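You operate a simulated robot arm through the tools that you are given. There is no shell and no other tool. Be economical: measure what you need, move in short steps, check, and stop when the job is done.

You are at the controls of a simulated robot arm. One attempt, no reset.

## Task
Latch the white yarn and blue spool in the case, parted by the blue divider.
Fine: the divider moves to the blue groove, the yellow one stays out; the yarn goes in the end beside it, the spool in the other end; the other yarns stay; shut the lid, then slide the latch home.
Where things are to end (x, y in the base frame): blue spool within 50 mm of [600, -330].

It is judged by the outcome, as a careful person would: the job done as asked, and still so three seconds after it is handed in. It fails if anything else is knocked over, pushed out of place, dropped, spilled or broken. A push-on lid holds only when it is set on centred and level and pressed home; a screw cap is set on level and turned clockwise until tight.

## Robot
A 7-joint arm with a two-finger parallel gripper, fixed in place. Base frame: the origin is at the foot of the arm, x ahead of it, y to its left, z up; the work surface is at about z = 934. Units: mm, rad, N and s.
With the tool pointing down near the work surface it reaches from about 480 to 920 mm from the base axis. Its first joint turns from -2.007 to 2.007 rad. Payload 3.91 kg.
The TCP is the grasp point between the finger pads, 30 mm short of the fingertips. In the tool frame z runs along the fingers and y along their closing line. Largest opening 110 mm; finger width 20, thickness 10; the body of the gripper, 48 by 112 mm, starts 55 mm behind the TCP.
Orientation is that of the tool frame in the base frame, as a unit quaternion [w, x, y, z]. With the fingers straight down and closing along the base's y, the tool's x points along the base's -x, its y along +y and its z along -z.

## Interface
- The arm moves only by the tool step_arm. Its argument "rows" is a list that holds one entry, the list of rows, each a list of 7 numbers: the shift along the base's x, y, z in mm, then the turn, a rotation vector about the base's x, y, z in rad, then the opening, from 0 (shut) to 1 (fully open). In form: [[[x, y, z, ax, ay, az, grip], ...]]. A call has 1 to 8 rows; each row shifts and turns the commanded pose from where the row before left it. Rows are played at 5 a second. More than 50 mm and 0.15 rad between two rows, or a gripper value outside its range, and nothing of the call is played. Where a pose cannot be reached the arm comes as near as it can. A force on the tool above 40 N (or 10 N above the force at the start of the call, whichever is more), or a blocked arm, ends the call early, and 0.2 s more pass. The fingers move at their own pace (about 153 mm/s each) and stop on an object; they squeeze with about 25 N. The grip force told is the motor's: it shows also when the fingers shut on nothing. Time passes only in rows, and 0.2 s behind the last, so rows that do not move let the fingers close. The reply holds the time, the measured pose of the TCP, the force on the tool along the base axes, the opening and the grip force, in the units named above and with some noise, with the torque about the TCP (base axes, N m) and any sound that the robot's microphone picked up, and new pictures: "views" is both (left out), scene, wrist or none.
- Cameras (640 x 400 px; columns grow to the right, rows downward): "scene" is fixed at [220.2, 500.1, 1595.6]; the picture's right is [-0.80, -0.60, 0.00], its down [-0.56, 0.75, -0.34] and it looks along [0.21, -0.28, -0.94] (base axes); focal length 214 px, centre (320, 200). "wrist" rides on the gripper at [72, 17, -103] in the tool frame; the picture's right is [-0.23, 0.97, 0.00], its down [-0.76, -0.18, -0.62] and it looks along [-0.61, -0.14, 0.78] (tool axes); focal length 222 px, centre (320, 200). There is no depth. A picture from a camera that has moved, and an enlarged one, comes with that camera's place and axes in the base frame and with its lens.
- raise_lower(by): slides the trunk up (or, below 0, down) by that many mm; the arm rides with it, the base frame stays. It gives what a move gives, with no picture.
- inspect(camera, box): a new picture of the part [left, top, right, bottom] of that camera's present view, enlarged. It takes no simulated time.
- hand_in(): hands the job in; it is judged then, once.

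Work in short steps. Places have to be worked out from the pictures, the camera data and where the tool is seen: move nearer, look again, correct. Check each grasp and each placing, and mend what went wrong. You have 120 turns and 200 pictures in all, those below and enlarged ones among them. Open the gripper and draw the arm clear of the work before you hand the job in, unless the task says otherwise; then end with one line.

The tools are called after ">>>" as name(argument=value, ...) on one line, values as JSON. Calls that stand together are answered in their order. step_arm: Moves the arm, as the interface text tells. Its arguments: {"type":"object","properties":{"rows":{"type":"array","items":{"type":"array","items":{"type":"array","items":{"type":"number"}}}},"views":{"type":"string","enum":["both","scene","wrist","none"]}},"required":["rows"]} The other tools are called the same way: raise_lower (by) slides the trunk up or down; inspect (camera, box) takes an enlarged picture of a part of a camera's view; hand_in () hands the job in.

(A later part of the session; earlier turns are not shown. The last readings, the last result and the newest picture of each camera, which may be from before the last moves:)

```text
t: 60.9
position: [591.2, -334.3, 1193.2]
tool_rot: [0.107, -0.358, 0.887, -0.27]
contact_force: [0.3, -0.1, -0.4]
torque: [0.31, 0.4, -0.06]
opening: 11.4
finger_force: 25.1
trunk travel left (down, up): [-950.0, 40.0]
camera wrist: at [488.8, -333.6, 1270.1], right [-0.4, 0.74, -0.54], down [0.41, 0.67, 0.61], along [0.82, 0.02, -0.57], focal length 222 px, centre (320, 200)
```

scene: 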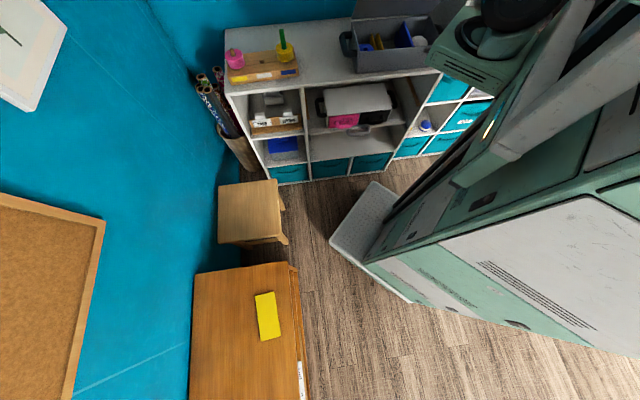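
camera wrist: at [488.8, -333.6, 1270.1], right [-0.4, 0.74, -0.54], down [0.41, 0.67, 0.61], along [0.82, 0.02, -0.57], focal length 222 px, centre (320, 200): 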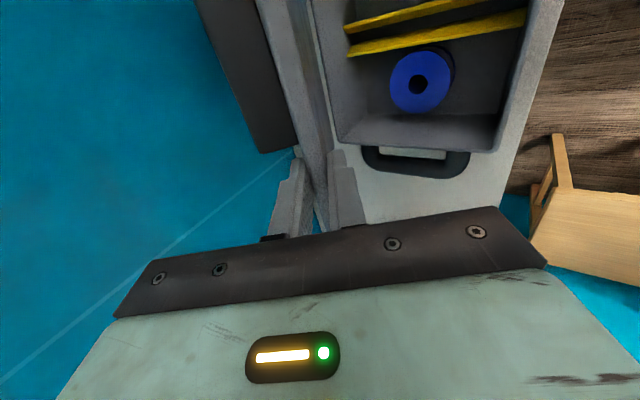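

The lid follows nicely at about 30° past vertical. I continue.

>>> step_arm(rows=[[[-11.6, 12.1, -10.9, -0.0721, -0.0693, 0, 0], [-10.8, 11.2, -12.8, -0.0721, -0.0693, 0, 0], [0, 0, 0, 0, 0, 0, 0]]], views="none")

>>> step_arm(rows=[[[-9.9, 10.3, -14, -0.0721, -0.0693, 0, 0], [-8.9, 9.2, -15.5, -0.0721, -0.0693, 0, 0], [0, 0, 0, 0, 0, 0, 0]]], views="both")

```text
t: 61.7
position: [580.7, -314.6, 1165.9]
tool_rot: [0.144, -0.346, 0.855, -0.358]
contact_force: [-3.3, 0.3, 7.4]
torque: [-0.25, -0.72, 0.15]
opening: 11.7
finger_force: 25.1
out of reach, approached as far as the arm can: row 2
trunk travel left (down, up): [-950.0, 40.0]
```

```text
t: 62.5
position: [580.1, -298.7, 1128.9]
tool_rot: [0.177, -0.33, 0.816, -0.44]
contact_force: [-2.5, -1.1, 3.9]
torque: [-0.18, -0.68, -0.07]
opening: 12.8
finger_force: 25.3
out of reach, approached as far as the arm can: row 1, 2
trunk travel left (down, up): [-950.0, 40.0]
camera wrist: at [462.5, -281.8, 1171.7], right [-0.21, 0.54, -0.82], down [0.25, 0.83, 0.49], along [0.94, -0.11, -0.31], focal length 222 px, centre (320, 200)
```

scene: 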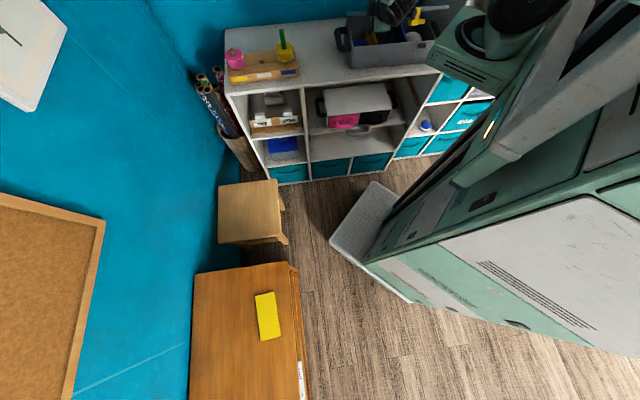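
wrist: 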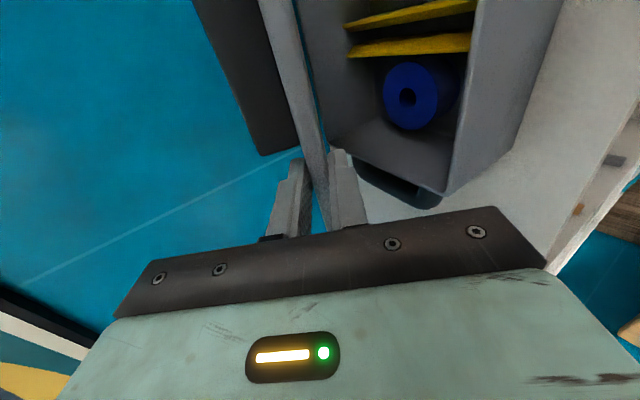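

The arm ran short of reach at about 37° above closed, and the grip slid a little along the lid. I loosen the grip so that the lid rests on the lower finger, and bring the command back to the measured pose.

>>> step_arm(rows=[[[29.5, -7.6, -9, 0, 0, 0, 0.2], [0, 0, 0, 0, 0, 0, 0.3], [0, 0, 0, 0, 0, 0, 0.4], [0, 0, 0, 0, 0, 0, 0.4]]], views="both")

>>> inspect(camera="scene", box=[310, 0, 470, 100])

```text
t: 63.5
position: [610.6, -307.0, 1121.0]
tool_rot: [0.177, -0.331, 0.816, -0.44]
contact_force: [0.4, 0.0, -1.2]
torque: [-0.02, -0.04, -0.03]
opening: 44.8
finger_force: 0.6
trunk travel left (down, up): [-950.0, 40.0]
camera wrist: at [492.5, -289.5, 1163.2], right [-0.21, 0.54, -0.81], down [0.26, 0.83, 0.49], along [0.94, -0.11, -0.31], focal length 222 px, centre (320, 200)
```

scene: 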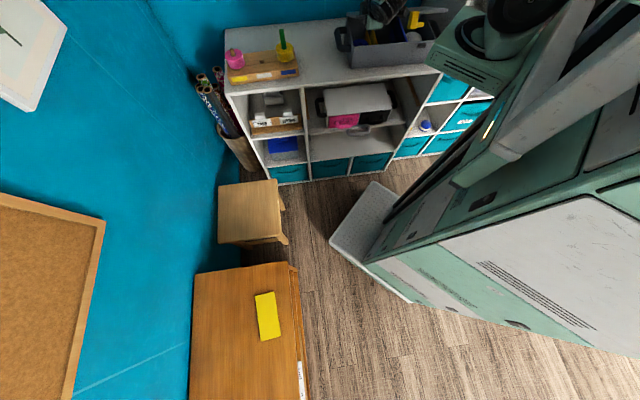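
wrist: 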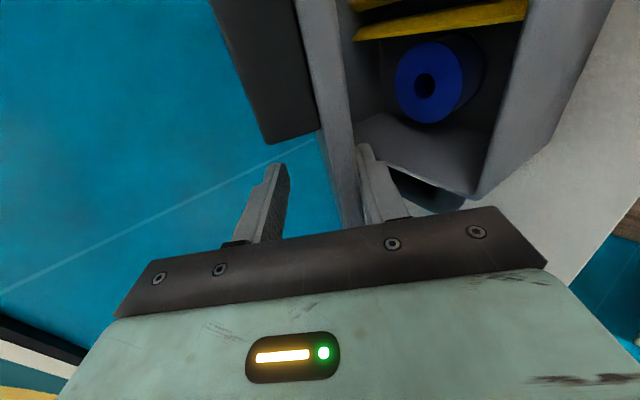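

```text
4.00 times, centred on (390, 50) of scene
camera zoom: at [220.2, 500.1, 1595.6], right [-0.8, -0.6, 0.0], down [-0.56, 0.75, -0.34], along [0.21, -0.28, -0.94], focal length 858 px, centre (40, 800)
```

zoom: 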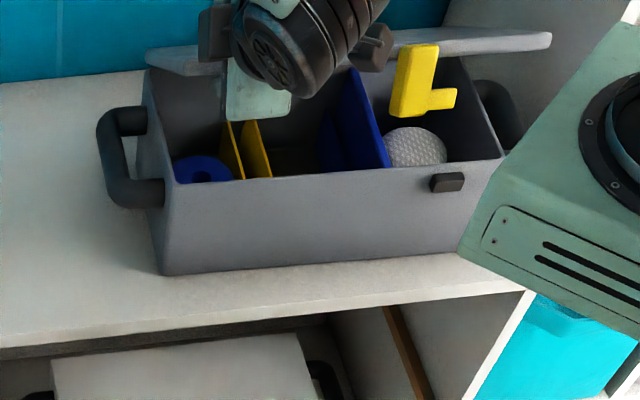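

Important: the scene shows the case slid about 25–30 mm back and to the left during the reach shortfall; the spool should still be inside its tolerance, and I can correct the case later. The lid now rests on the lower finger, so I lower it gently.

>>> step_arm(rows=[[[0, 0, -12, 0, 0, 0, 0.4], [0, 0, -12, 0, 0, 0, 0.4], [0, 0, 0, 0, 0, 0, 0.4]]], views="wrist")

>>> inspect(camera="scene", box=[310, 0, 470, 100])

```text
t: 64.3
position: [610.3, -308.4, 1096.9]
tool_rot: [0.177, -0.329, 0.816, -0.441]
contact_force: [-0.4, 0.1, -1.1]
torque: [-0.05, -0.03, 0.01]
opening: 44.4
finger_force: 0.4
trunk travel left (down, up): [-950.0, 40.0]
camera wrist: at [492.0, -289.4, 1138.9], right [-0.21, 0.54, -0.81], down [0.26, 0.83, 0.49], along [0.94, -0.11, -0.31], focal length 222 px, centre (320, 200)
```

wrist: 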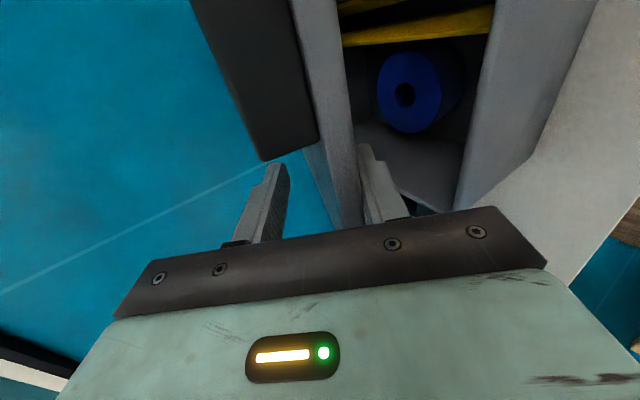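

```text
4.00 times, centred on (390, 50) of scene
camera zoom: at [220.2, 500.1, 1595.6], right [-0.8, -0.6, 0.0], down [-0.56, 0.75, -0.34], along [0.21, -0.28, -0.94], focal length 858 px, centre (40, 800)
```

zoom: 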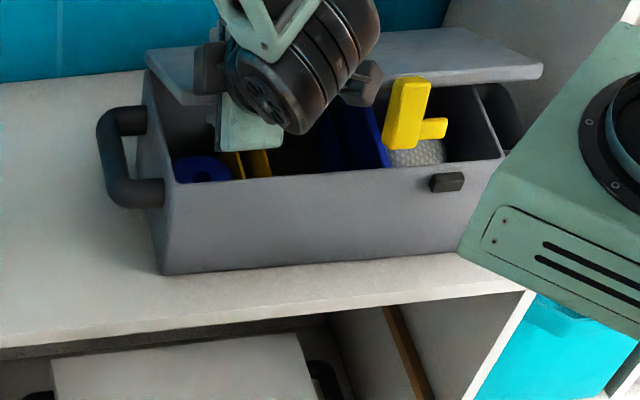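

The lid comes down with the finger and the case stays put. I continue lowering.

>>> step_arm(rows=[[[0, 0, -12, 0, 0, 0, 0.4], [0, 0, -12, 0, 0, 0, 0.4], [0, 0, -12, 0, 0, 0, 0.4], [0, 0, 0, 0, 0, 0, 0.4]]], views="wrist")

>>> inspect(camera="scene", box=[310, 0, 470, 100])

```text
t: 65.3
position: [609.7, -306.8, 1058.7]
tool_rot: [0.176, -0.33, 0.816, -0.44]
contact_force: [0.0, 0.3, -1.0]
torque: [-0.05, -0.06, -0.02]
opening: 44.7
finger_force: 0.8
trunk travel left (down, up): [-950.0, 40.0]
camera wrist: at [492.4, -289.2, 1102.8], right [-0.21, 0.54, -0.81], down [0.26, 0.83, 0.49], along [0.94, -0.11, -0.31], focal length 222 px, centre (320, 200)
```

wrist: 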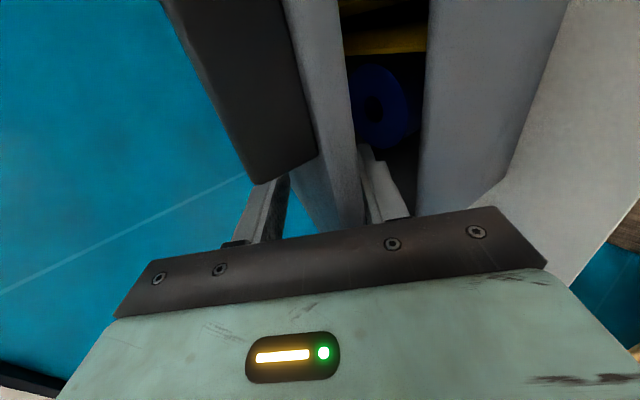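

```text
4.00 times, centred on (390, 50) of scene
camera zoom: at [220.2, 500.1, 1595.6], right [-0.8, -0.6, 0.0], down [-0.56, 0.75, -0.34], along [0.21, -0.28, -0.94], focal length 858 px, centre (40, 800)
```

zoom: 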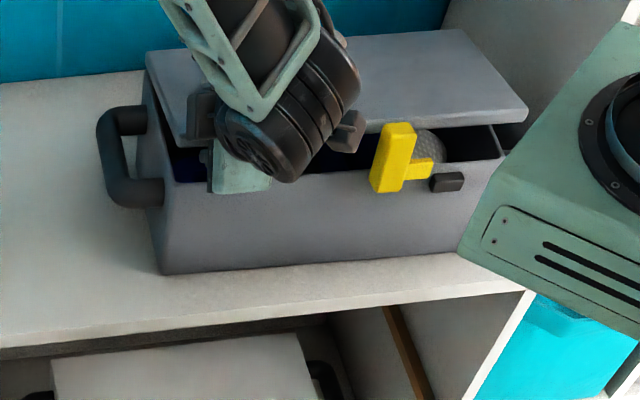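

The lid is about 15° from shut with the lower finger under its edge. I lower a bit more, then draw the finger out backward along its own axis (with some leftward shift to stay in reach).

>>> step_arm(rows=[[[0, 0, -7, 0, 0, 0, 0.4], [-5.5, 12.4, 8, 0, 0, 0, 0.4], [-5.5, 12.4, 8, 0, 0, 0, 0.4], [0, 0, 0, 0, 0, 0, 0.4]]], views="wrist")

>>> inspect(camera="scene", box=[310, 0, 470, 100])

```text
t: 66.3
position: [599.1, -281.9, 1068.6]
tool_rot: [0.177, -0.329, 0.816, -0.441]
contact_force: [-0.9, 1.1, -0.9]
torque: [0.0, -0.03, 0.01]
opening: 44.6
finger_force: 0.0
trunk travel left (down, up): [-950.0, 40.0]
camera wrist: at [480.6, -264.5, 1112.3], right [-0.21, 0.54, -0.81], down [0.26, 0.83, 0.49], along [0.94, -0.11, -0.31], focal length 222 px, centre (320, 200)
```

wrist: 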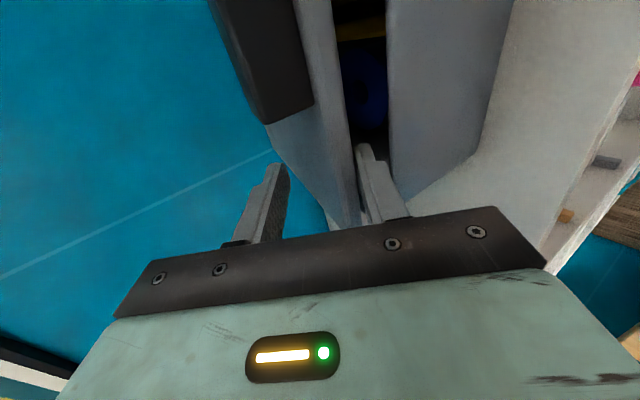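

```text
4.00 times, centred on (390, 50) of scene
camera zoom: at [220.2, 500.1, 1595.6], right [-0.8, -0.6, 0.0], down [-0.56, 0.75, -0.34], along [0.21, -0.28, -0.94], focal length 858 px, centre (40, 800)
```

zoom: 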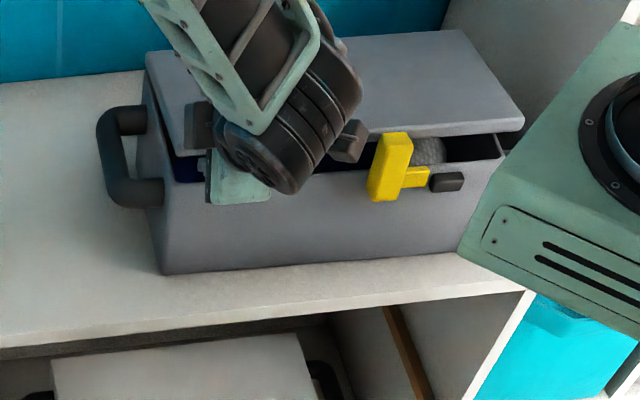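

Now I pull back while turning the tool more upright so the finger slips out from under the edge.

>>> step_arm(rows=[[[-8.3, 8.7, 4, 0.0721, 0.0693, 0, 0.4], [-8.3, 8.7, 4, 0.0721, 0.0693, 0, 0.4], [-8.3, 8.7, 4, 0.0721, 0.0693, 0, 0.4], [-8.3, 8.7, 4, 0.0721, 0.0693, 0, 0.4], [-8.3, 8.7, 4, 0.0721, 0.0693, 0, 0.4], [0, 0, 0, 0, 0, 0, 0.4]]], views="wrist")

>>> inspect(camera="scene", box=[310, 0, 470, 100])

```text
t: 67.7
position: [556.7, -239.3, 1089.4]
tool_rot: [0.09, -0.363, 0.9, -0.225]
contact_force: [0.6, -0.6, 0.5]
torque: [-0.03, 0.01, 0.0]
opening: 44.0
finger_force: 0.1
trunk travel left (down, up): [-950.0, 40.0]
camera wrist: at [461.2, -244.7, 1173.1], right [-0.43, 0.78, -0.46], down [0.45, 0.63, 0.63], along [0.78, 0.07, -0.63], focal length 222 px, centre (320, 200)
```

wrist: 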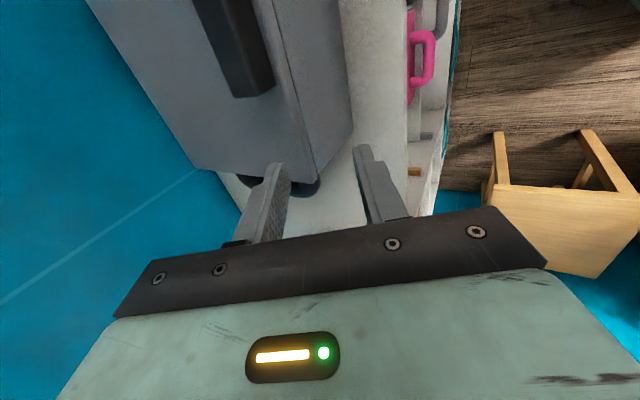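

```text
4.00 times, centred on (390, 50) of scene
camera zoom: at [220.2, 500.1, 1595.6], right [-0.8, -0.6, 0.0], down [-0.56, 0.75, -0.34], along [0.21, -0.28, -0.94], focal length 858 px, centre (40, 800)
```

zoom: 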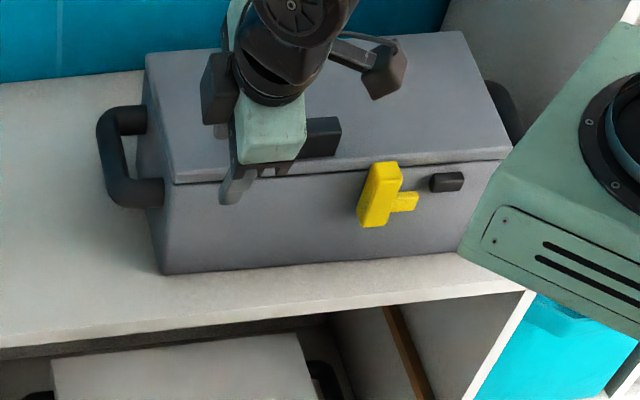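

The lid appears shut. I rise, straighten the tool, and look.

>>> step_arm(rows=[[[-5, 5, 40, 0, 0, 0, 0.4], [-5, 5, 40, 0.0721, 0.0693, 0, 0.4], [0, 0, 40, 0.0721, 0.0693, 0, 0.4], [0, 0, 40, 0.0721, 0.0693, 0, 0.4], [0, 0, 40, 0.0721, 0.0693, 0, 0.4], [0, 0, 40, 0.0649, 0.0624, 0, 0.4], [0, 0, 40, 0, 0, 0, 0.4]]], views="none")

>>> inspect(camera="scene", box=[310, 0, 470, 100])

```text
t: 69.3
position: [553.5, -231.4, 1368.5]
tool_rot: [0.0, -0.376, 0.927, 0.002]
contact_force: [0.7, -0.6, -0.8]
torque: [0.02, 0.01, 0.03]
opening: 44.0
finger_force: 0.1
out of reach, approached as far as the arm can: row 1
trunk travel left (down, up): [-950.0, 40.0]
```

```text
4.00 times, centred on (390, 50) of scene
camera zoom: at [220.2, 500.1, 1595.6], right [-0.8, -0.6, 0.0], down [-0.56, 0.75, -0.34], along [0.21, -0.28, -0.94], focal length 858 px, centre (40, 800)
```

zoom: 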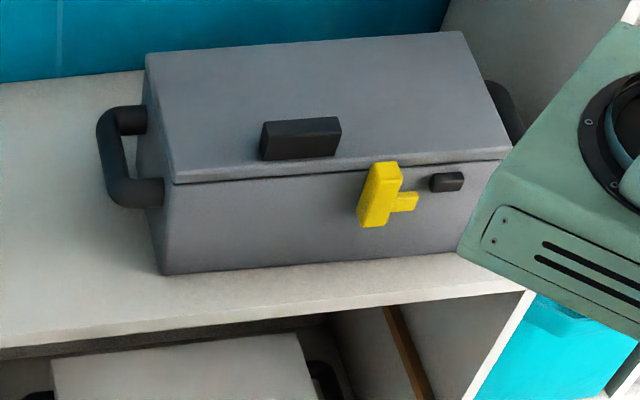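

The lid is shut. The case has shifted by about 23 mm along l and 36 mm back, so I'll drag it back after latching. First I turn the tool and look at the latch from the front.

>>> step_arm(rows=[[[-16, -10, 0, 0, 0, -0.143, 0.4], [-16, -10, 0, 0, 0, -0.143, 0.4], [-16, -10, 0, 0, 0, -0.143, 0.4], [-16, -10, 0, 0, 0, -0.143, 0.4], [-16, -10, 0, 0, 0, -0.143, 0.4], [-16, -10, 0, 0, 0, -0.143, 0.4], [-16, -10, 0, 0, 0, -0.143, 0.4], [-16, -10, 0, 0, 0, -0.143, 0.4]]], views="none")

>>> step_arm(rows=[[[0, 0, -20, 0, 0, -0.143, 0], [0, 0, -20, 0, 0, -0.143, 0], [0, 0, -20, 0, 0, -0.141, 0], [0, 0, 0, 0, 0, 0, 0]]], views="wrist")

>>> inspect(camera="wrist", box=[160, 0, 480, 200])

```text
t: 71.1
position: [424.6, -310.3, 1367.3]
tool_rot: [-0.001, 0.188, 0.982, 0.0]
contact_force: [1.0, -0.2, -0.6]
torque: [0.0, 0.0, -0.04]
opening: 43.9
finger_force: 0.0
trunk travel left (down, up): [-950.0, 40.0]
```

```text
t: 72.1
position: [425.1, -311.1, 1307.1]
tool_rot: [0.0, 0.39, 0.921, -0.001]
contact_force: [0.6, 0.2, 0.4]
torque: [0.02, 0.0, 0.01]
opening: 0.0
finger_force: 25.2
trunk travel left (down, up): [-950.0, 40.0]
camera wrist: at [386.5, -247.2, 1411.7], right [0.86, 0.51, 0.0], down [0.4, -0.67, 0.62], along [0.32, -0.53, -0.78], focal length 222 px, centre (320, 200)
```

wrist: 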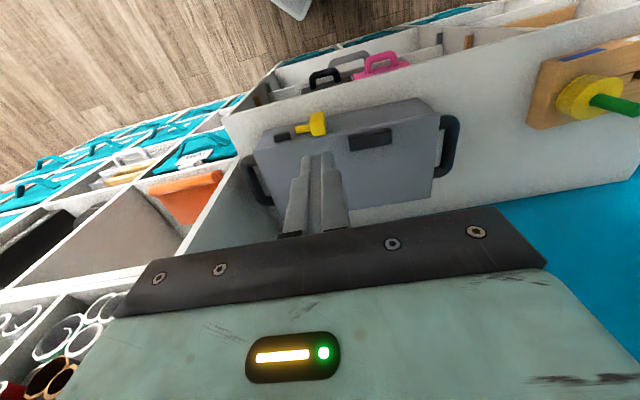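

```text
2.00 times, centred on (320, 100) of wrist
camera zoom: at [386.5, -247.2, 1411.7], right [0.86, 0.51, 0.0], down [0.4, -0.67, 0.62], along [0.32, -0.53, -0.78], focal length 444 px, centre (320, 400)
```

zoom: 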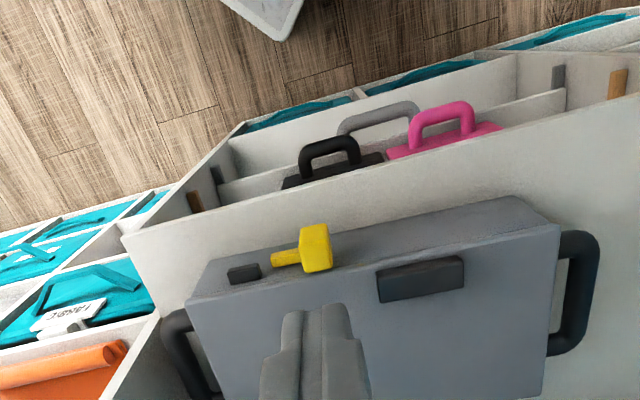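

The latch's bolt must slide about 40 mm right (−l) beneath the dark keeper. I'll push the knob (at l≈62–85, n≈583, z 984–1039) with closed fingers from its left; first I descend beside it at l≈110.

>>> step_arm(rows=[[[15, -8.7, -40, 0, 0, 0, 0], [15, -8.7, -40, 0, 0, 0, 0], [15, -8.7, -40, 0, 0, 0, 0], [14.7, -8.5, -40, 0, 0, 0, 0], [0, 0, -40, 0, 0, 0, 0], [0, 0, -37, 0, 0, 0, 0], [0, 0, 0, 0, 0, 0, 0]]], views="wrist")

>>> inspect(camera="scene", box=[350, 0, 470, 75])

>>> inspect(camera="wrist", box=[200, 60, 440, 210])

```text
t: 73.7
position: [484.8, -345.2, 1071.0]
tool_rot: [-0.001, 0.39, 0.921, 0.0]
contact_force: [-0.3, 0.0, -0.7]
torque: [0.03, 0.02, -0.02]
opening: 0.1
finger_force: 24.6
trunk travel left (down, up): [-950.0, 40.0]
camera wrist: at [446.5, -282.3, 1174.3], right [0.86, 0.51, 0.0], down [0.4, -0.67, 0.62], along [0.32, -0.53, -0.78], focal length 222 px, centre (320, 200)
```

wrist: 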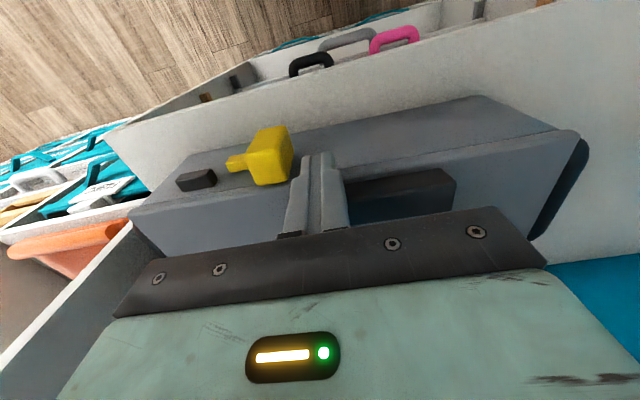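

```text
5.33 times, centred on (410, 38) of scene
camera zoom: at [220.2, 500.1, 1595.6], right [-0.8, -0.6, 0.0], down [-0.56, 0.75, -0.34], along [0.21, -0.28, -0.94], focal length 1144 px, centre (-160, 1067)
```

zoom: 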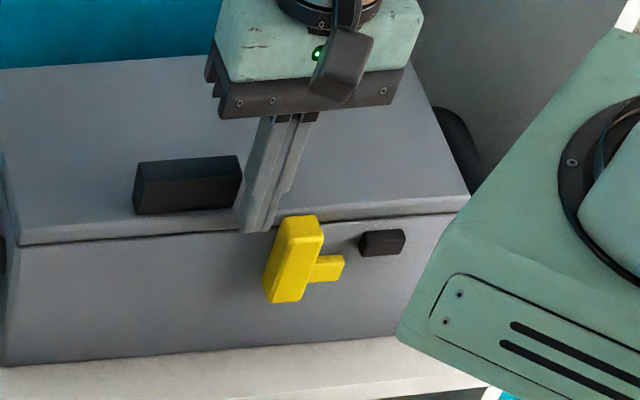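

```text
2.67 times, centred on (320, 135) of wrist
camera zoom: at [446.5, -282.3, 1174.3], right [0.86, 0.51, 0.0], down [0.4, -0.67, 0.62], along [0.32, -0.53, -0.78], focal length 592 px, centre (320, 373)
```

zoom: 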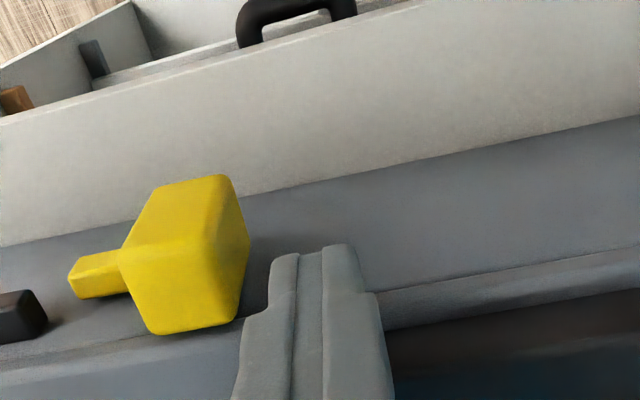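

The fingers are clear in front of the face and left of the knob. I lower to knob height and push right in small rows.

>>> step_arm(rows=[[[0, 0, -25, 0, 0, 0, 0], [0, 0, -25, 0, 0, 0, 0], [-5.8, -5.5, 0, 0, 0, 0, 0], [-5.8, -5.5, 0, 0, 0, 0, 0], [-3.6, -3.5, 0, 0, 0, 0, 0], [0, 0, 0, 0, 0, 0, 0]]], views="none")

>>> step_arm(rows=[[[-3.6, -3.5, 0, 0, 0, 0, 0], [-3.6, -3.5, 0, 0, 0, 0, 0], [0, 0, 0, 0, 0, 0, 0]]], views="wrist")

>>> inspect(camera="scene", box=[350, 0, 470, 75])

```text
t: 75.1
position: [468.3, -359.3, 1020.2]
tool_rot: [-0.001, 0.39, 0.921, 0.0]
contact_force: [1.3, 1.1, 0.7]
torque: [-0.01, 0.0, 0.01]
opening: 0.0
finger_force: 25.7
trunk travel left (down, up): [-950.0, 40.0]
```

```text
t: 75.9
position: [461.7, -366.2, 1021.0]
tool_rot: [0.0, 0.39, 0.921, 0.0]
contact_force: [-0.2, 1.1, 0.2]
torque: [-0.02, -0.04, 0.03]
opening: 0.0
finger_force: 25.0
trunk travel left (down, up): [-950.0, 40.0]
camera wrist: at [423.8, -303.7, 1124.9], right [0.86, 0.51, 0.0], down [0.4, -0.67, 0.62], along [0.32, -0.53, -0.78], focal length 222 px, centre (320, 200)
```

wrist: 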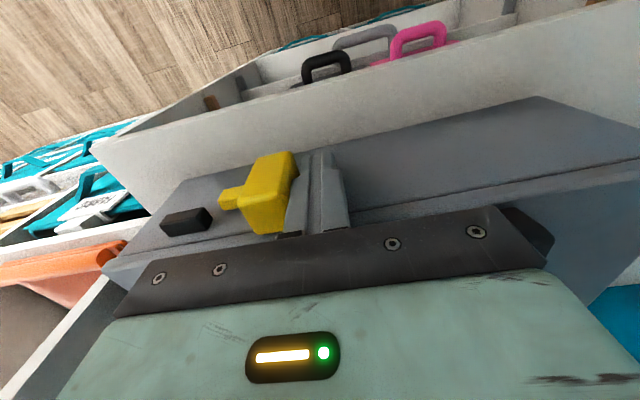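

```text
5.33 times, centred on (410, 38) of scene
camera zoom: at [220.2, 500.1, 1595.6], right [-0.8, -0.6, 0.0], down [-0.56, 0.75, -0.34], along [0.21, -0.28, -0.94], focal length 1144 px, centre (-160, 1067)
```

zoom: 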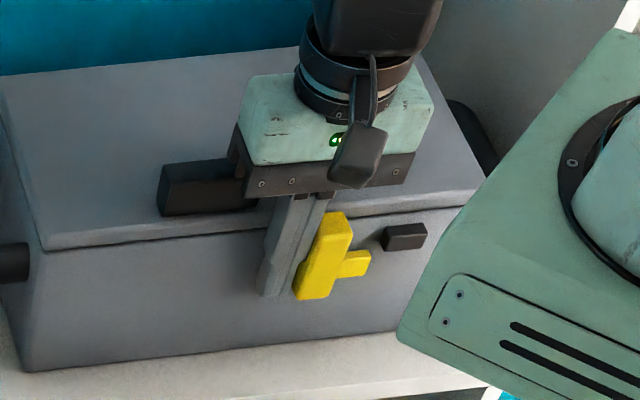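

The push moved the whole case by about 15 mm (in the wanted direction) more than the latch. Better: squeeze the knob and keeper toward each other between the two fingers (span ~97 mm). I back off and look.

>>> step_arm(rows=[[[5, 5, 0, 0, 0, 0, 0], [0, 0, 40, 0, 0, 0, 0], [-13, 10, 45, 0, 0, 0, 0], [-23, -5, 45, 0, 0, 0, 0], [-23, -5, 45, 0, 0, 0, 0], [0, 0, 40, 0, 0, 0, 0], [0, 0, 0, 0, 0, 0, 0]]], views="wrist")

>>> inspect(camera="scene", box=[310, 0, 470, 100])

>>> inspect(camera="wrist", box=[160, 0, 480, 200])

```text
refused: row 4 steps farther than a row can; nothing moved
```

```text
4.00 times, centred on (390, 50) of scene
camera zoom: at [220.2, 500.1, 1595.6], right [-0.8, -0.6, 0.0], down [-0.56, 0.75, -0.34], along [0.21, -0.28, -0.94], focal length 858 px, centre (40, 800)
```

zoom: 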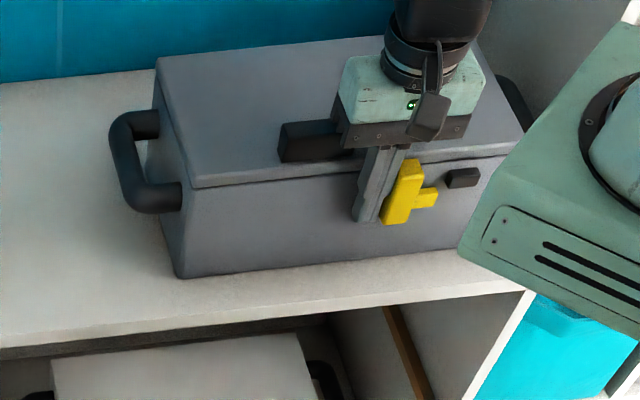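

```text
2.00 times, centred on (320, 100) of wrist
camera zoom: at [423.8, -303.7, 1124.9], right [0.86, 0.51, 0.0], down [0.4, -0.67, 0.62], along [0.32, -0.53, -0.78], focal length 444 px, centre (320, 400)
```

zoom: 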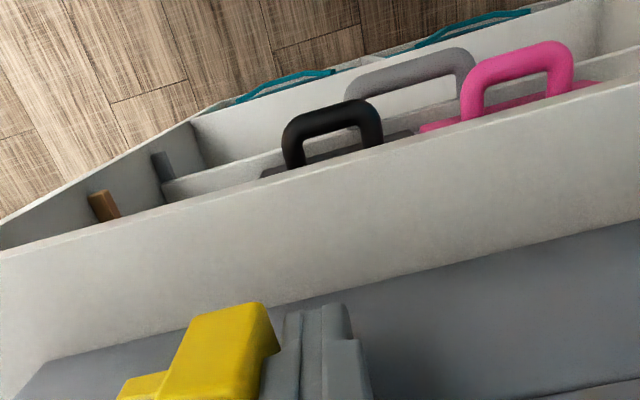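

I repeat the back-off with shorter rows.

>>> step_arm(rows=[[[5, 5, 0, 0, 0, 0, 0], [0, 0, 40, 0, 0, 0, 0], [-13, 10, 40, 0, 0, 0, 0], [-20, -5, 40, 0, 0, 0, 0], [-20, -5, 40, 0, 0, 0, 0.5], [0, 0, 45, 0, 0, 0, 1], [0, 0, 0, 0, 0, 0, 1]]], views="wrist")

>>> inspect(camera="wrist", box=[160, 0, 480, 200])

>>> inspect(camera="scene", box=[310, 0, 470, 100])

```text
t: 77.5
position: [413.5, -361.7, 1226.7]
tool_rot: [0.0, 0.389, 0.921, 0.001]
contact_force: [1.1, 0.3, 0.8]
torque: [0.01, 0.01, 0.04]
opening: 110.1
finger_force: 0.1
trunk travel left (down, up): [-950.0, 40.0]
camera wrist: at [374.6, -298.3, 1330.0], right [0.86, 0.51, 0.0], down [0.4, -0.67, 0.62], along [0.32, -0.53, -0.78], focal length 222 px, centre (320, 200)
```

wrist: 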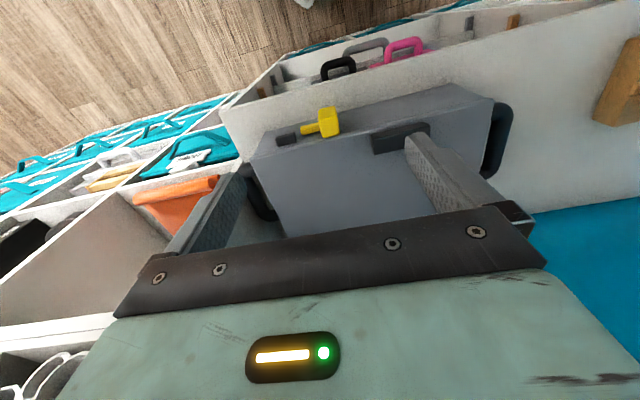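

```text
2.00 times, centred on (320, 100) of wrist
camera zoom: at [374.6, -298.3, 1330.0], right [0.86, 0.51, 0.0], down [0.4, -0.67, 0.62], along [0.32, -0.53, -0.78], focal length 444 px, centre (320, 400)
```

zoom: 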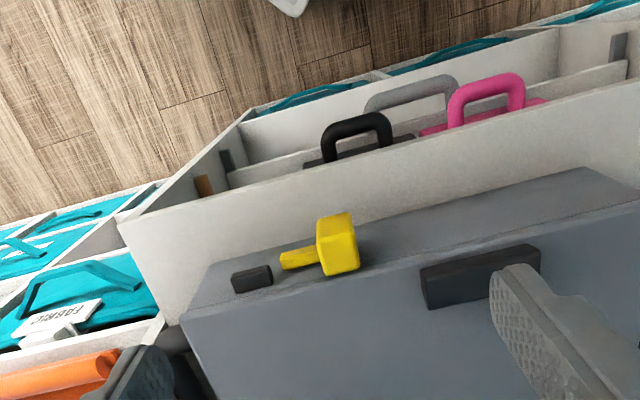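

```text
4.00 times, centred on (390, 50) of scene
camera zoom: at [220.2, 500.1, 1595.6], right [-0.8, -0.6, 0.0], down [-0.56, 0.75, -0.34], along [0.21, -0.28, -0.94], focal length 858 px, centre (40, 800)
```

zoom: 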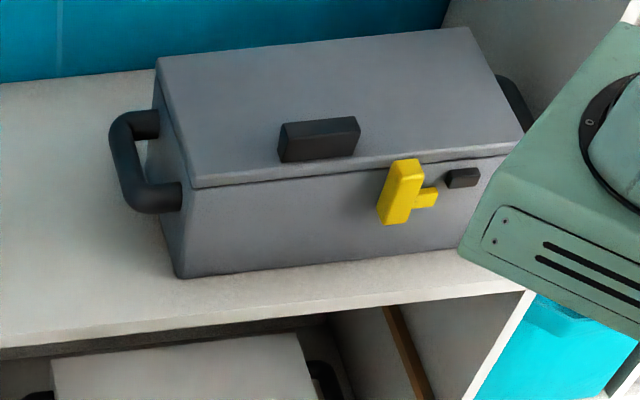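

The case now sits yawed by about 4°. Knob's left face is at l≈67 and keeper's right end at l≈−33: a 100 mm span. I centre the open gripper at l=17, n≈588, matching the yaw, and look before the final descent.

>>> step_arm(rows=[[[1.6, -12.7, -35, 0, 0, 0.035, 1], [1.6, -12.7, -35, 0, 0, 0.035, 1], [1.7, -12.7, -35, 0, 0, 0, 1], [1.7, -12.7, -28, 0, 0, 0, 1], [0, 0, 0, 0, 0, 0, 1]]], views="wrist")

>>> inspect(camera="wrist", box=[160, 40, 480, 240])

>>> inspect(camera="scene", box=[350, 0, 470, 75])

```text
t: 78.7
position: [421.0, -411.8, 1092.0]
tool_rot: [0.0, 0.358, 0.934, 0.0]
contact_force: [-1.2, 0.1, 0.9]
torque: [0.04, 0.02, -0.01]
opening: 110.0
finger_force: 0.1
trunk travel left (down, up): [-950.0, 40.0]
camera wrist: at [378.1, -352.2, 1197.1], right [0.82, 0.57, 0.0], down [0.45, -0.64, 0.62], along [0.36, -0.51, -0.78], focal length 222 px, centre (320, 200)
```

wrist: 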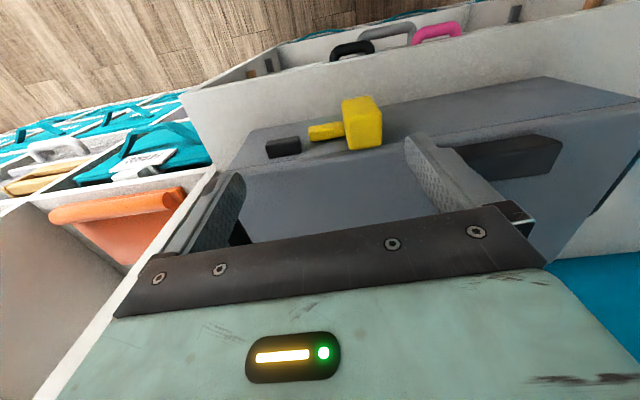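

```text
2.00 times, centred on (320, 140) of wrist
camera zoom: at [378.1, -352.2, 1197.1], right [0.82, 0.57, 0.0], down [0.45, -0.64, 0.62], along [0.36, -0.51, -0.78], focal length 444 px, centre (320, 320)
```

zoom: 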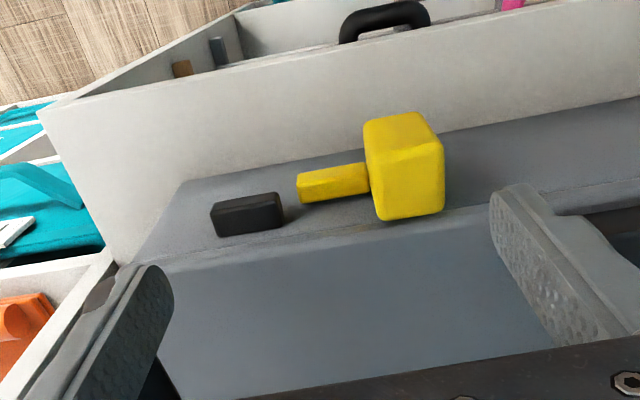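

```text
5.33 times, centred on (410, 38) of scene
camera zoom: at [220.2, 500.1, 1595.6], right [-0.8, -0.6, 0.0], down [-0.56, 0.75, -0.34], along [0.21, -0.28, -0.94], focal length 1144 px, centre (-160, 1067)
```

zoom: 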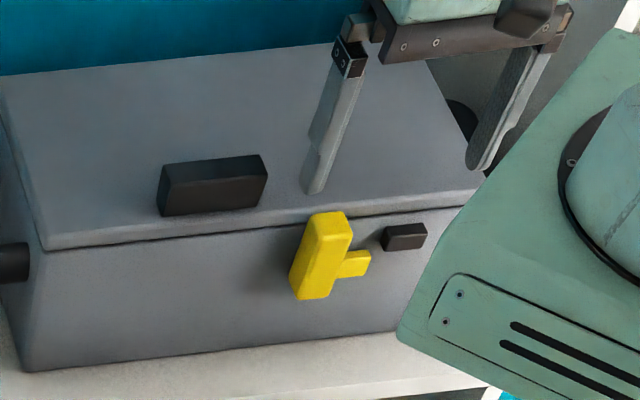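

Now aligned; the keeper side has just 3 mm margin against 10 mm at the knob, so I shift 3.6 mm right and descend to straddle both.

>>> step_arm(rows=[[[-2.4, -2.7, -17, 0, 0, 0, 1], [0, 0, -25, 0, 0, 0, 1], [0, 0, -25, 0, 0, 0, 1], [0, 0, 0, 0, 0, 0, 1]]], views="wrist")

>>> inspect(camera="wrist", box=[160, 40, 480, 240])

>>> inspect(camera="scene", box=[350, 0, 470, 75])

```text
t: 79.3
position: [417.2, -415.9, 1069.3]
tool_rot: [0.006, 0.361, 0.933, -0.004]
contact_force: [-8.8, 17.4, 61.9]
torque: [-2.31, 2.2, -1.12]
opening: 106.8
finger_force: 0.0
trunk travel left (down, up): [-950.0, 40.0]
stopped in row 2: the force on the tool passed its limit at 276 N (the readings are from after the stop); the commanded pose is now the measured one
camera wrist: at [374.2, -354.4, 1172.3], right [0.82, 0.57, 0.0], down [0.44, -0.63, 0.64], along [0.36, -0.52, -0.77], focal length 222 px, centre (320, 200)
```

wrist: 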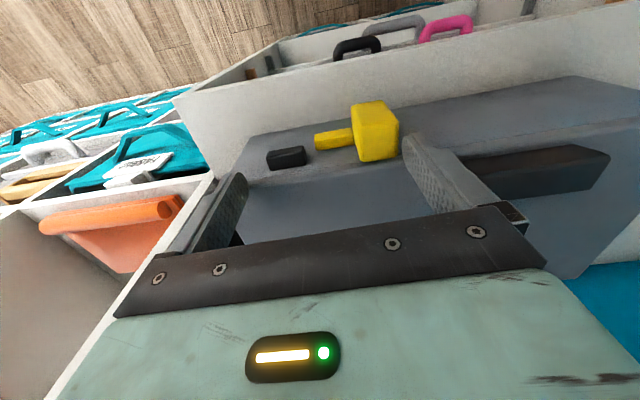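

```text
2.00 times, centred on (320, 140) of wrist
camera zoom: at [374.2, -354.4, 1172.3], right [0.82, 0.57, 0.0], down [0.44, -0.63, 0.64], along [0.36, -0.52, -0.77], focal length 444 px, centre (320, 320)
```

zoom: 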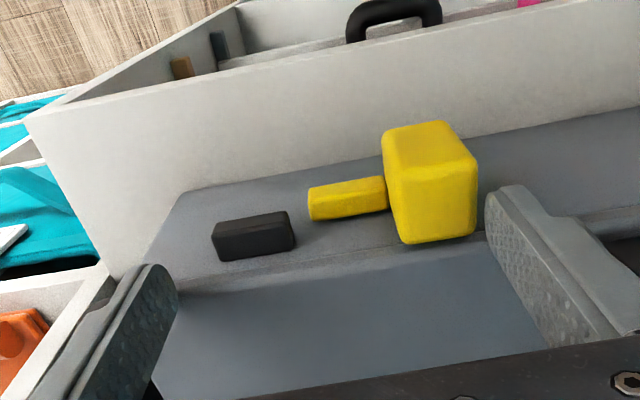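

```text
5.33 times, centred on (410, 38) of scene
camera zoom: at [220.2, 500.1, 1595.6], right [-0.8, -0.6, 0.0], down [-0.56, 0.75, -0.34], along [0.21, -0.28, -0.94], focal length 1144 px, centre (-160, 1067)
```

zoom: 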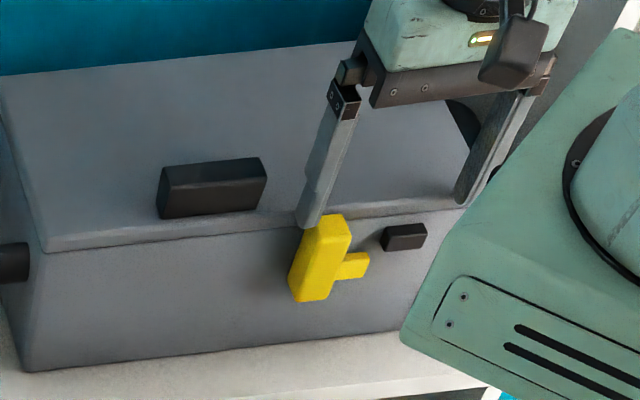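

A finger hit the lid's front edge (the lid top is nearer z 1039 than I took it). I rise, and check nothing shifted.

>>> step_arm(rows=[[[0, 0, 15, 0.0118, 0.0083, 0, 1], [0, 0, 10, 0, 0, 0, 1], [0, 0, 0, 0, 0, 0, 1]]], views="wrist")

>>> inspect(camera="wrist", box=[160, 40, 480, 240])

>>> inspect(camera="scene", box=[310, 0, 470, 100])

```text
t: 80.1
position: [420.0, -419.9, 1089.2]
tool_rot: [-0.001, 0.359, 0.933, 0.0]
contact_force: [-0.3, -0.4, 0.5]
torque: [0.0, -0.04, 0.01]
opening: 110.0
finger_force: 0.0
trunk travel left (down, up): [-950.0, 40.0]
camera wrist: at [377.2, -359.4, 1193.4], right [0.82, 0.57, 0.0], down [0.45, -0.64, 0.62], along [0.35, -0.51, -0.78], focal length 222 px, centre (320, 200)
```

wrist: 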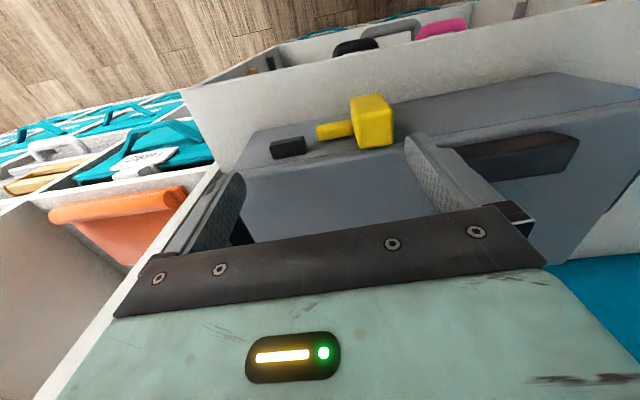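

```text
2.00 times, centred on (320, 140) of wrist
camera zoom: at [377.2, -359.4, 1193.4], right [0.82, 0.57, 0.0], down [0.45, -0.64, 0.62], along [0.35, -0.51, -0.78], focal length 444 px, centre (320, 320)
```

zoom: 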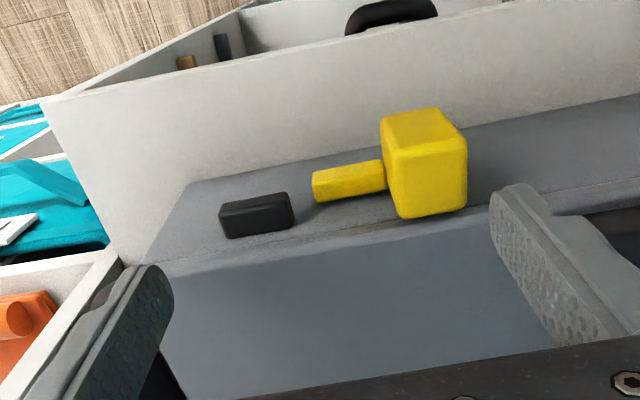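

```text
4.00 times, centred on (390, 50) of scene
camera zoom: at [220.2, 500.1, 1595.6], right [-0.8, -0.6, 0.0], down [-0.56, 0.75, -0.34], along [0.21, -0.28, -0.94], focal length 858 px, centre (40, 800)
```

zoom: 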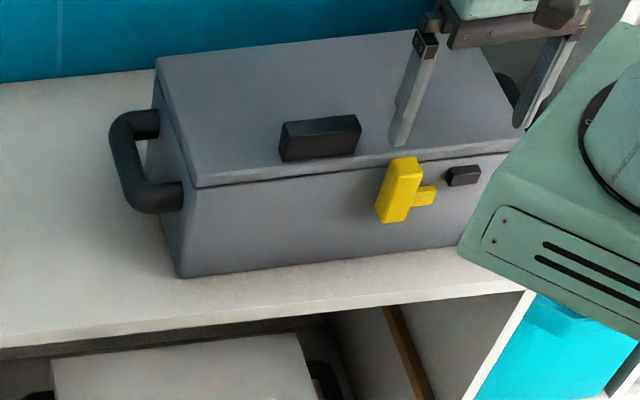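

The case hasn't moved. I shift 9 mm outward from the face and 3 mm left, then descend slowly.

>>> step_arm(rows=[[[-4.8, 8.5, 0, 0, 0, 0, 1], [0, 0, -12, 0, 0, 0, 1], [0, 0, -8, 0, 0, 0, 1], [0, 0, -6, 0, 0, 0, 1], [0, 0, -6, 0, 0, 0, 1], [0, 0, -6, 0, 0, 0, 1], [0, 0, 0, 0, 0, 0, 1]]], views="wrist")

>>> inspect(camera="wrist", box=[160, 40, 480, 240])

>>> inspect(camera="scene", box=[350, 0, 470, 75])

```text
t: 81.7
position: [415.6, -410.7, 1051.4]
tool_rot: [-0.001, 0.358, 0.934, 0.0]
contact_force: [-0.9, 0.3, 0.9]
torque: [-0.02, 0.01, 0.02]
opening: 109.8
finger_force: 0.1
trunk travel left (down, up): [-950.0, 40.0]
camera wrist: at [372.8, -350.5, 1155.6], right [0.82, 0.57, 0.0], down [0.45, -0.64, 0.62], along [0.35, -0.51, -0.78], focal length 222 px, centre (320, 200)
```

wrist: 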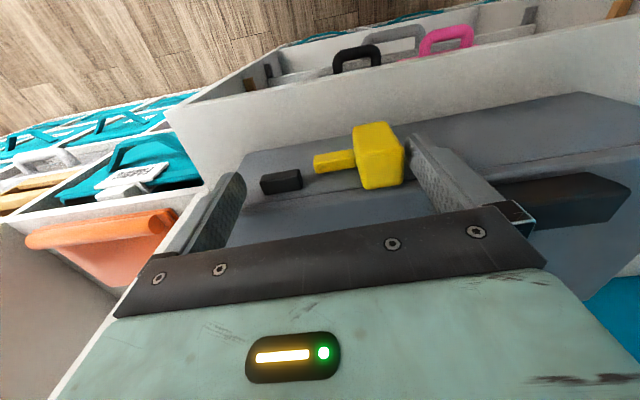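

```text
2.00 times, centred on (320, 140) of wrist
camera zoom: at [372.8, -350.5, 1155.6], right [0.82, 0.57, 0.0], down [0.45, -0.64, 0.62], along [0.35, -0.51, -0.78], focal length 444 px, centre (320, 320)
```

zoom: 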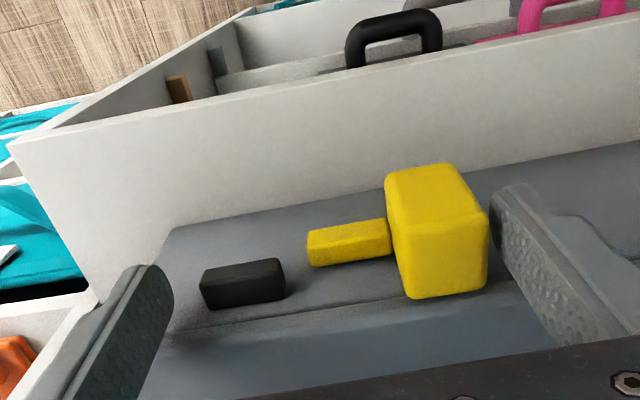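

```text
5.33 times, centred on (410, 38) of scene
camera zoom: at [220.2, 500.1, 1595.6], right [-0.8, -0.6, 0.0], down [-0.56, 0.75, -0.34], along [0.21, -0.28, -0.94], focal length 1144 px, centre (-160, 1067)
```

zoom: 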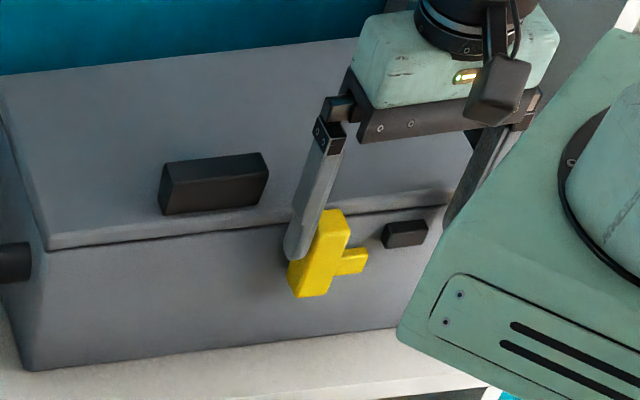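

Both fingers passed the lid edge, outside the knob and the keeper. I go down another 24 mm.

>>> step_arm(rows=[[[0, 0, -6, 0, 0, 0, 1], [0, 0, -6, 0, 0, 0, 1], [0, 0, -6, 0, 0, 0, 1], [0, 0, -6, 0, 0, 0, 1], [0, 0, 0, 0, 0, 0, 1]]], views="wrist")

>>> inspect(camera="wrist", box=[160, 40, 480, 240])

```text
t: 82.9
position: [414.2, -411.0, 1026.8]
tool_rot: [-0.002, 0.359, 0.933, -0.001]
contact_force: [-0.3, 0.1, -0.8]
torque: [0.0, 0.01, 0.0]
opening: 110.0
finger_force: 0.0
trunk travel left (down, up): [-950.0, 40.0]
camera wrist: at [372.7, -350.2, 1131.7], right [0.82, 0.57, 0.0], down [0.45, -0.64, 0.62], along [0.35, -0.51, -0.78], focal length 222 px, centre (320, 200)
```

wrist: 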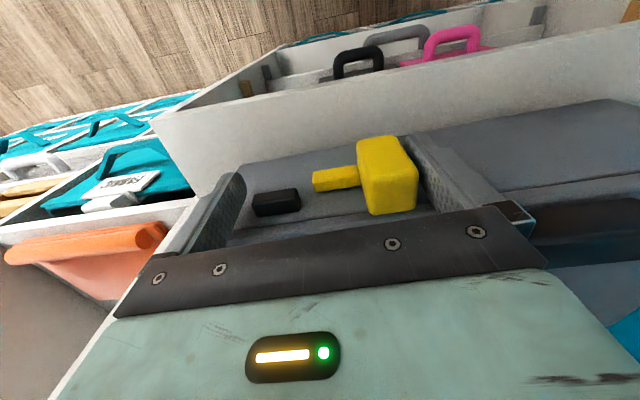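

```text
2.00 times, centred on (320, 140) of wrist
camera zoom: at [372.7, -350.2, 1131.7], right [0.82, 0.57, 0.0], down [0.45, -0.64, 0.62], along [0.35, -0.51, -0.78], focal length 444 px, centre (320, 320)
```

zoom: 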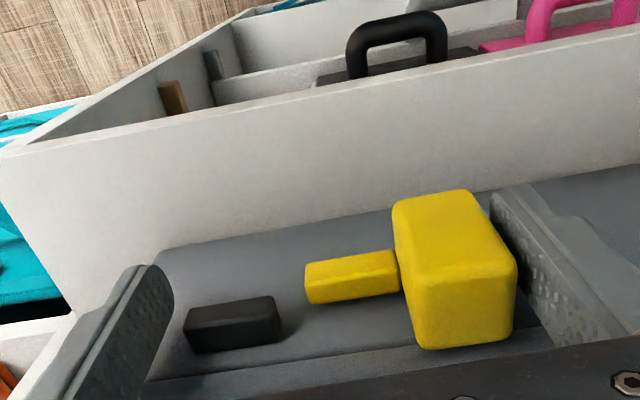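

Both straddled. I squeeze gradually so the knob slides toward the keeper.

>>> step_arm(rows=[[[0, 0, 0, 0, 0, 0, 0.9], [0, 0, 0, 0, 0, 0, 0.8], [0, 0, 0, 0, 0, 0, 0.7], [0, 0, 0, 0, 0, 0, 0.7]]], views="none")

>>> inspect(camera="wrist", box=[160, 40, 480, 240])

```text
t: 83.9
position: [414.4, -411.1, 1027.4]
tool_rot: [-0.001, 0.358, 0.934, 0.0]
contact_force: [-0.7, 0.5, -0.3]
torque: [0.0, 0.03, -0.01]
opening: 76.9
finger_force: 0.1
trunk travel left (down, up): [-950.0, 40.0]
```

```text
2.00 times, centred on (320, 140) of wrist
camera zoom: at [372.7, -350.1, 1131.7], right [0.82, 0.57, 0.0], down [0.45, -0.64, 0.62], along [0.35, -0.51, -0.78], focal length 444 px, centre (320, 320)
```

zoom: 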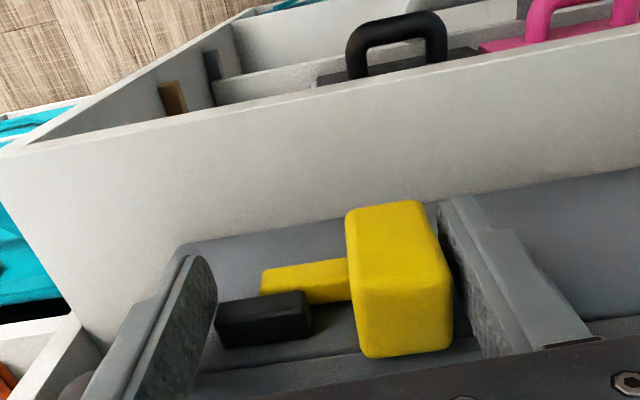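

The bolt is passing beneath the keeper. I squeeze on until it stops.

>>> step_arm(rows=[[[0, 0, 0, 0, 0, 0, 0.6], [0, 0, 0, 0, 0, 0, 0.5], [0, 0, 0, 0, 0, 0, 0.4], [0, 0, 0, 0, 0, 0, 0.3], [0, 0, 0, 0, 0, 0, 0.3]]], views="none")

>>> inspect(camera="wrist", box=[160, 40, 480, 240])

>>> inspect(camera="scene", box=[350, 0, 470, 75])

```text
t: 85.1
position: [415.1, -410.5, 1027.7]
tool_rot: [-0.001, 0.359, 0.933, 0.0]
contact_force: [-3.1, -3.2, 0.1]
torque: [0.06, -0.05, -0.42]
opening: 61.6
finger_force: 25.1
trunk travel left (down, up): [-950.0, 40.0]
```

```text
2.00 times, centred on (320, 140) of wrist
camera zoom: at [372.5, -350.4, 1131.8], right [0.82, 0.57, 0.0], down [0.45, -0.64, 0.62], along [0.35, -0.51, -0.78], focal length 444 px, centre (320, 320)
```

zoom: 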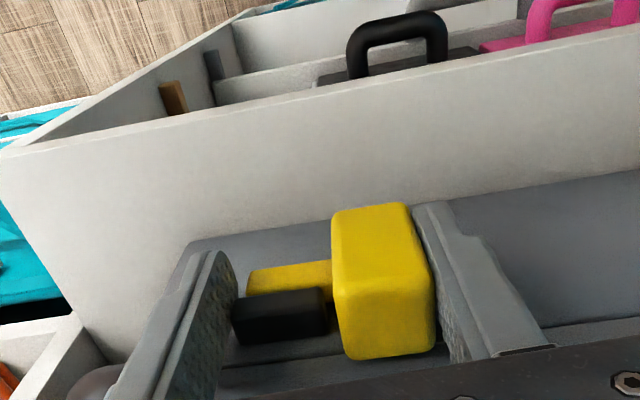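

```text
5.33 times, centred on (410, 38) of scene
camera zoom: at [220.2, 500.1, 1595.6], right [-0.8, -0.6, 0.0], down [-0.56, 0.75, -0.34], along [0.21, -0.28, -0.94], focal length 1144 px, centre (-160, 1067)
```

zoom: 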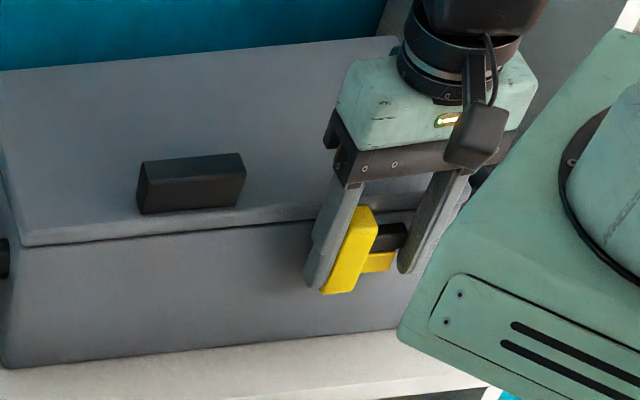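

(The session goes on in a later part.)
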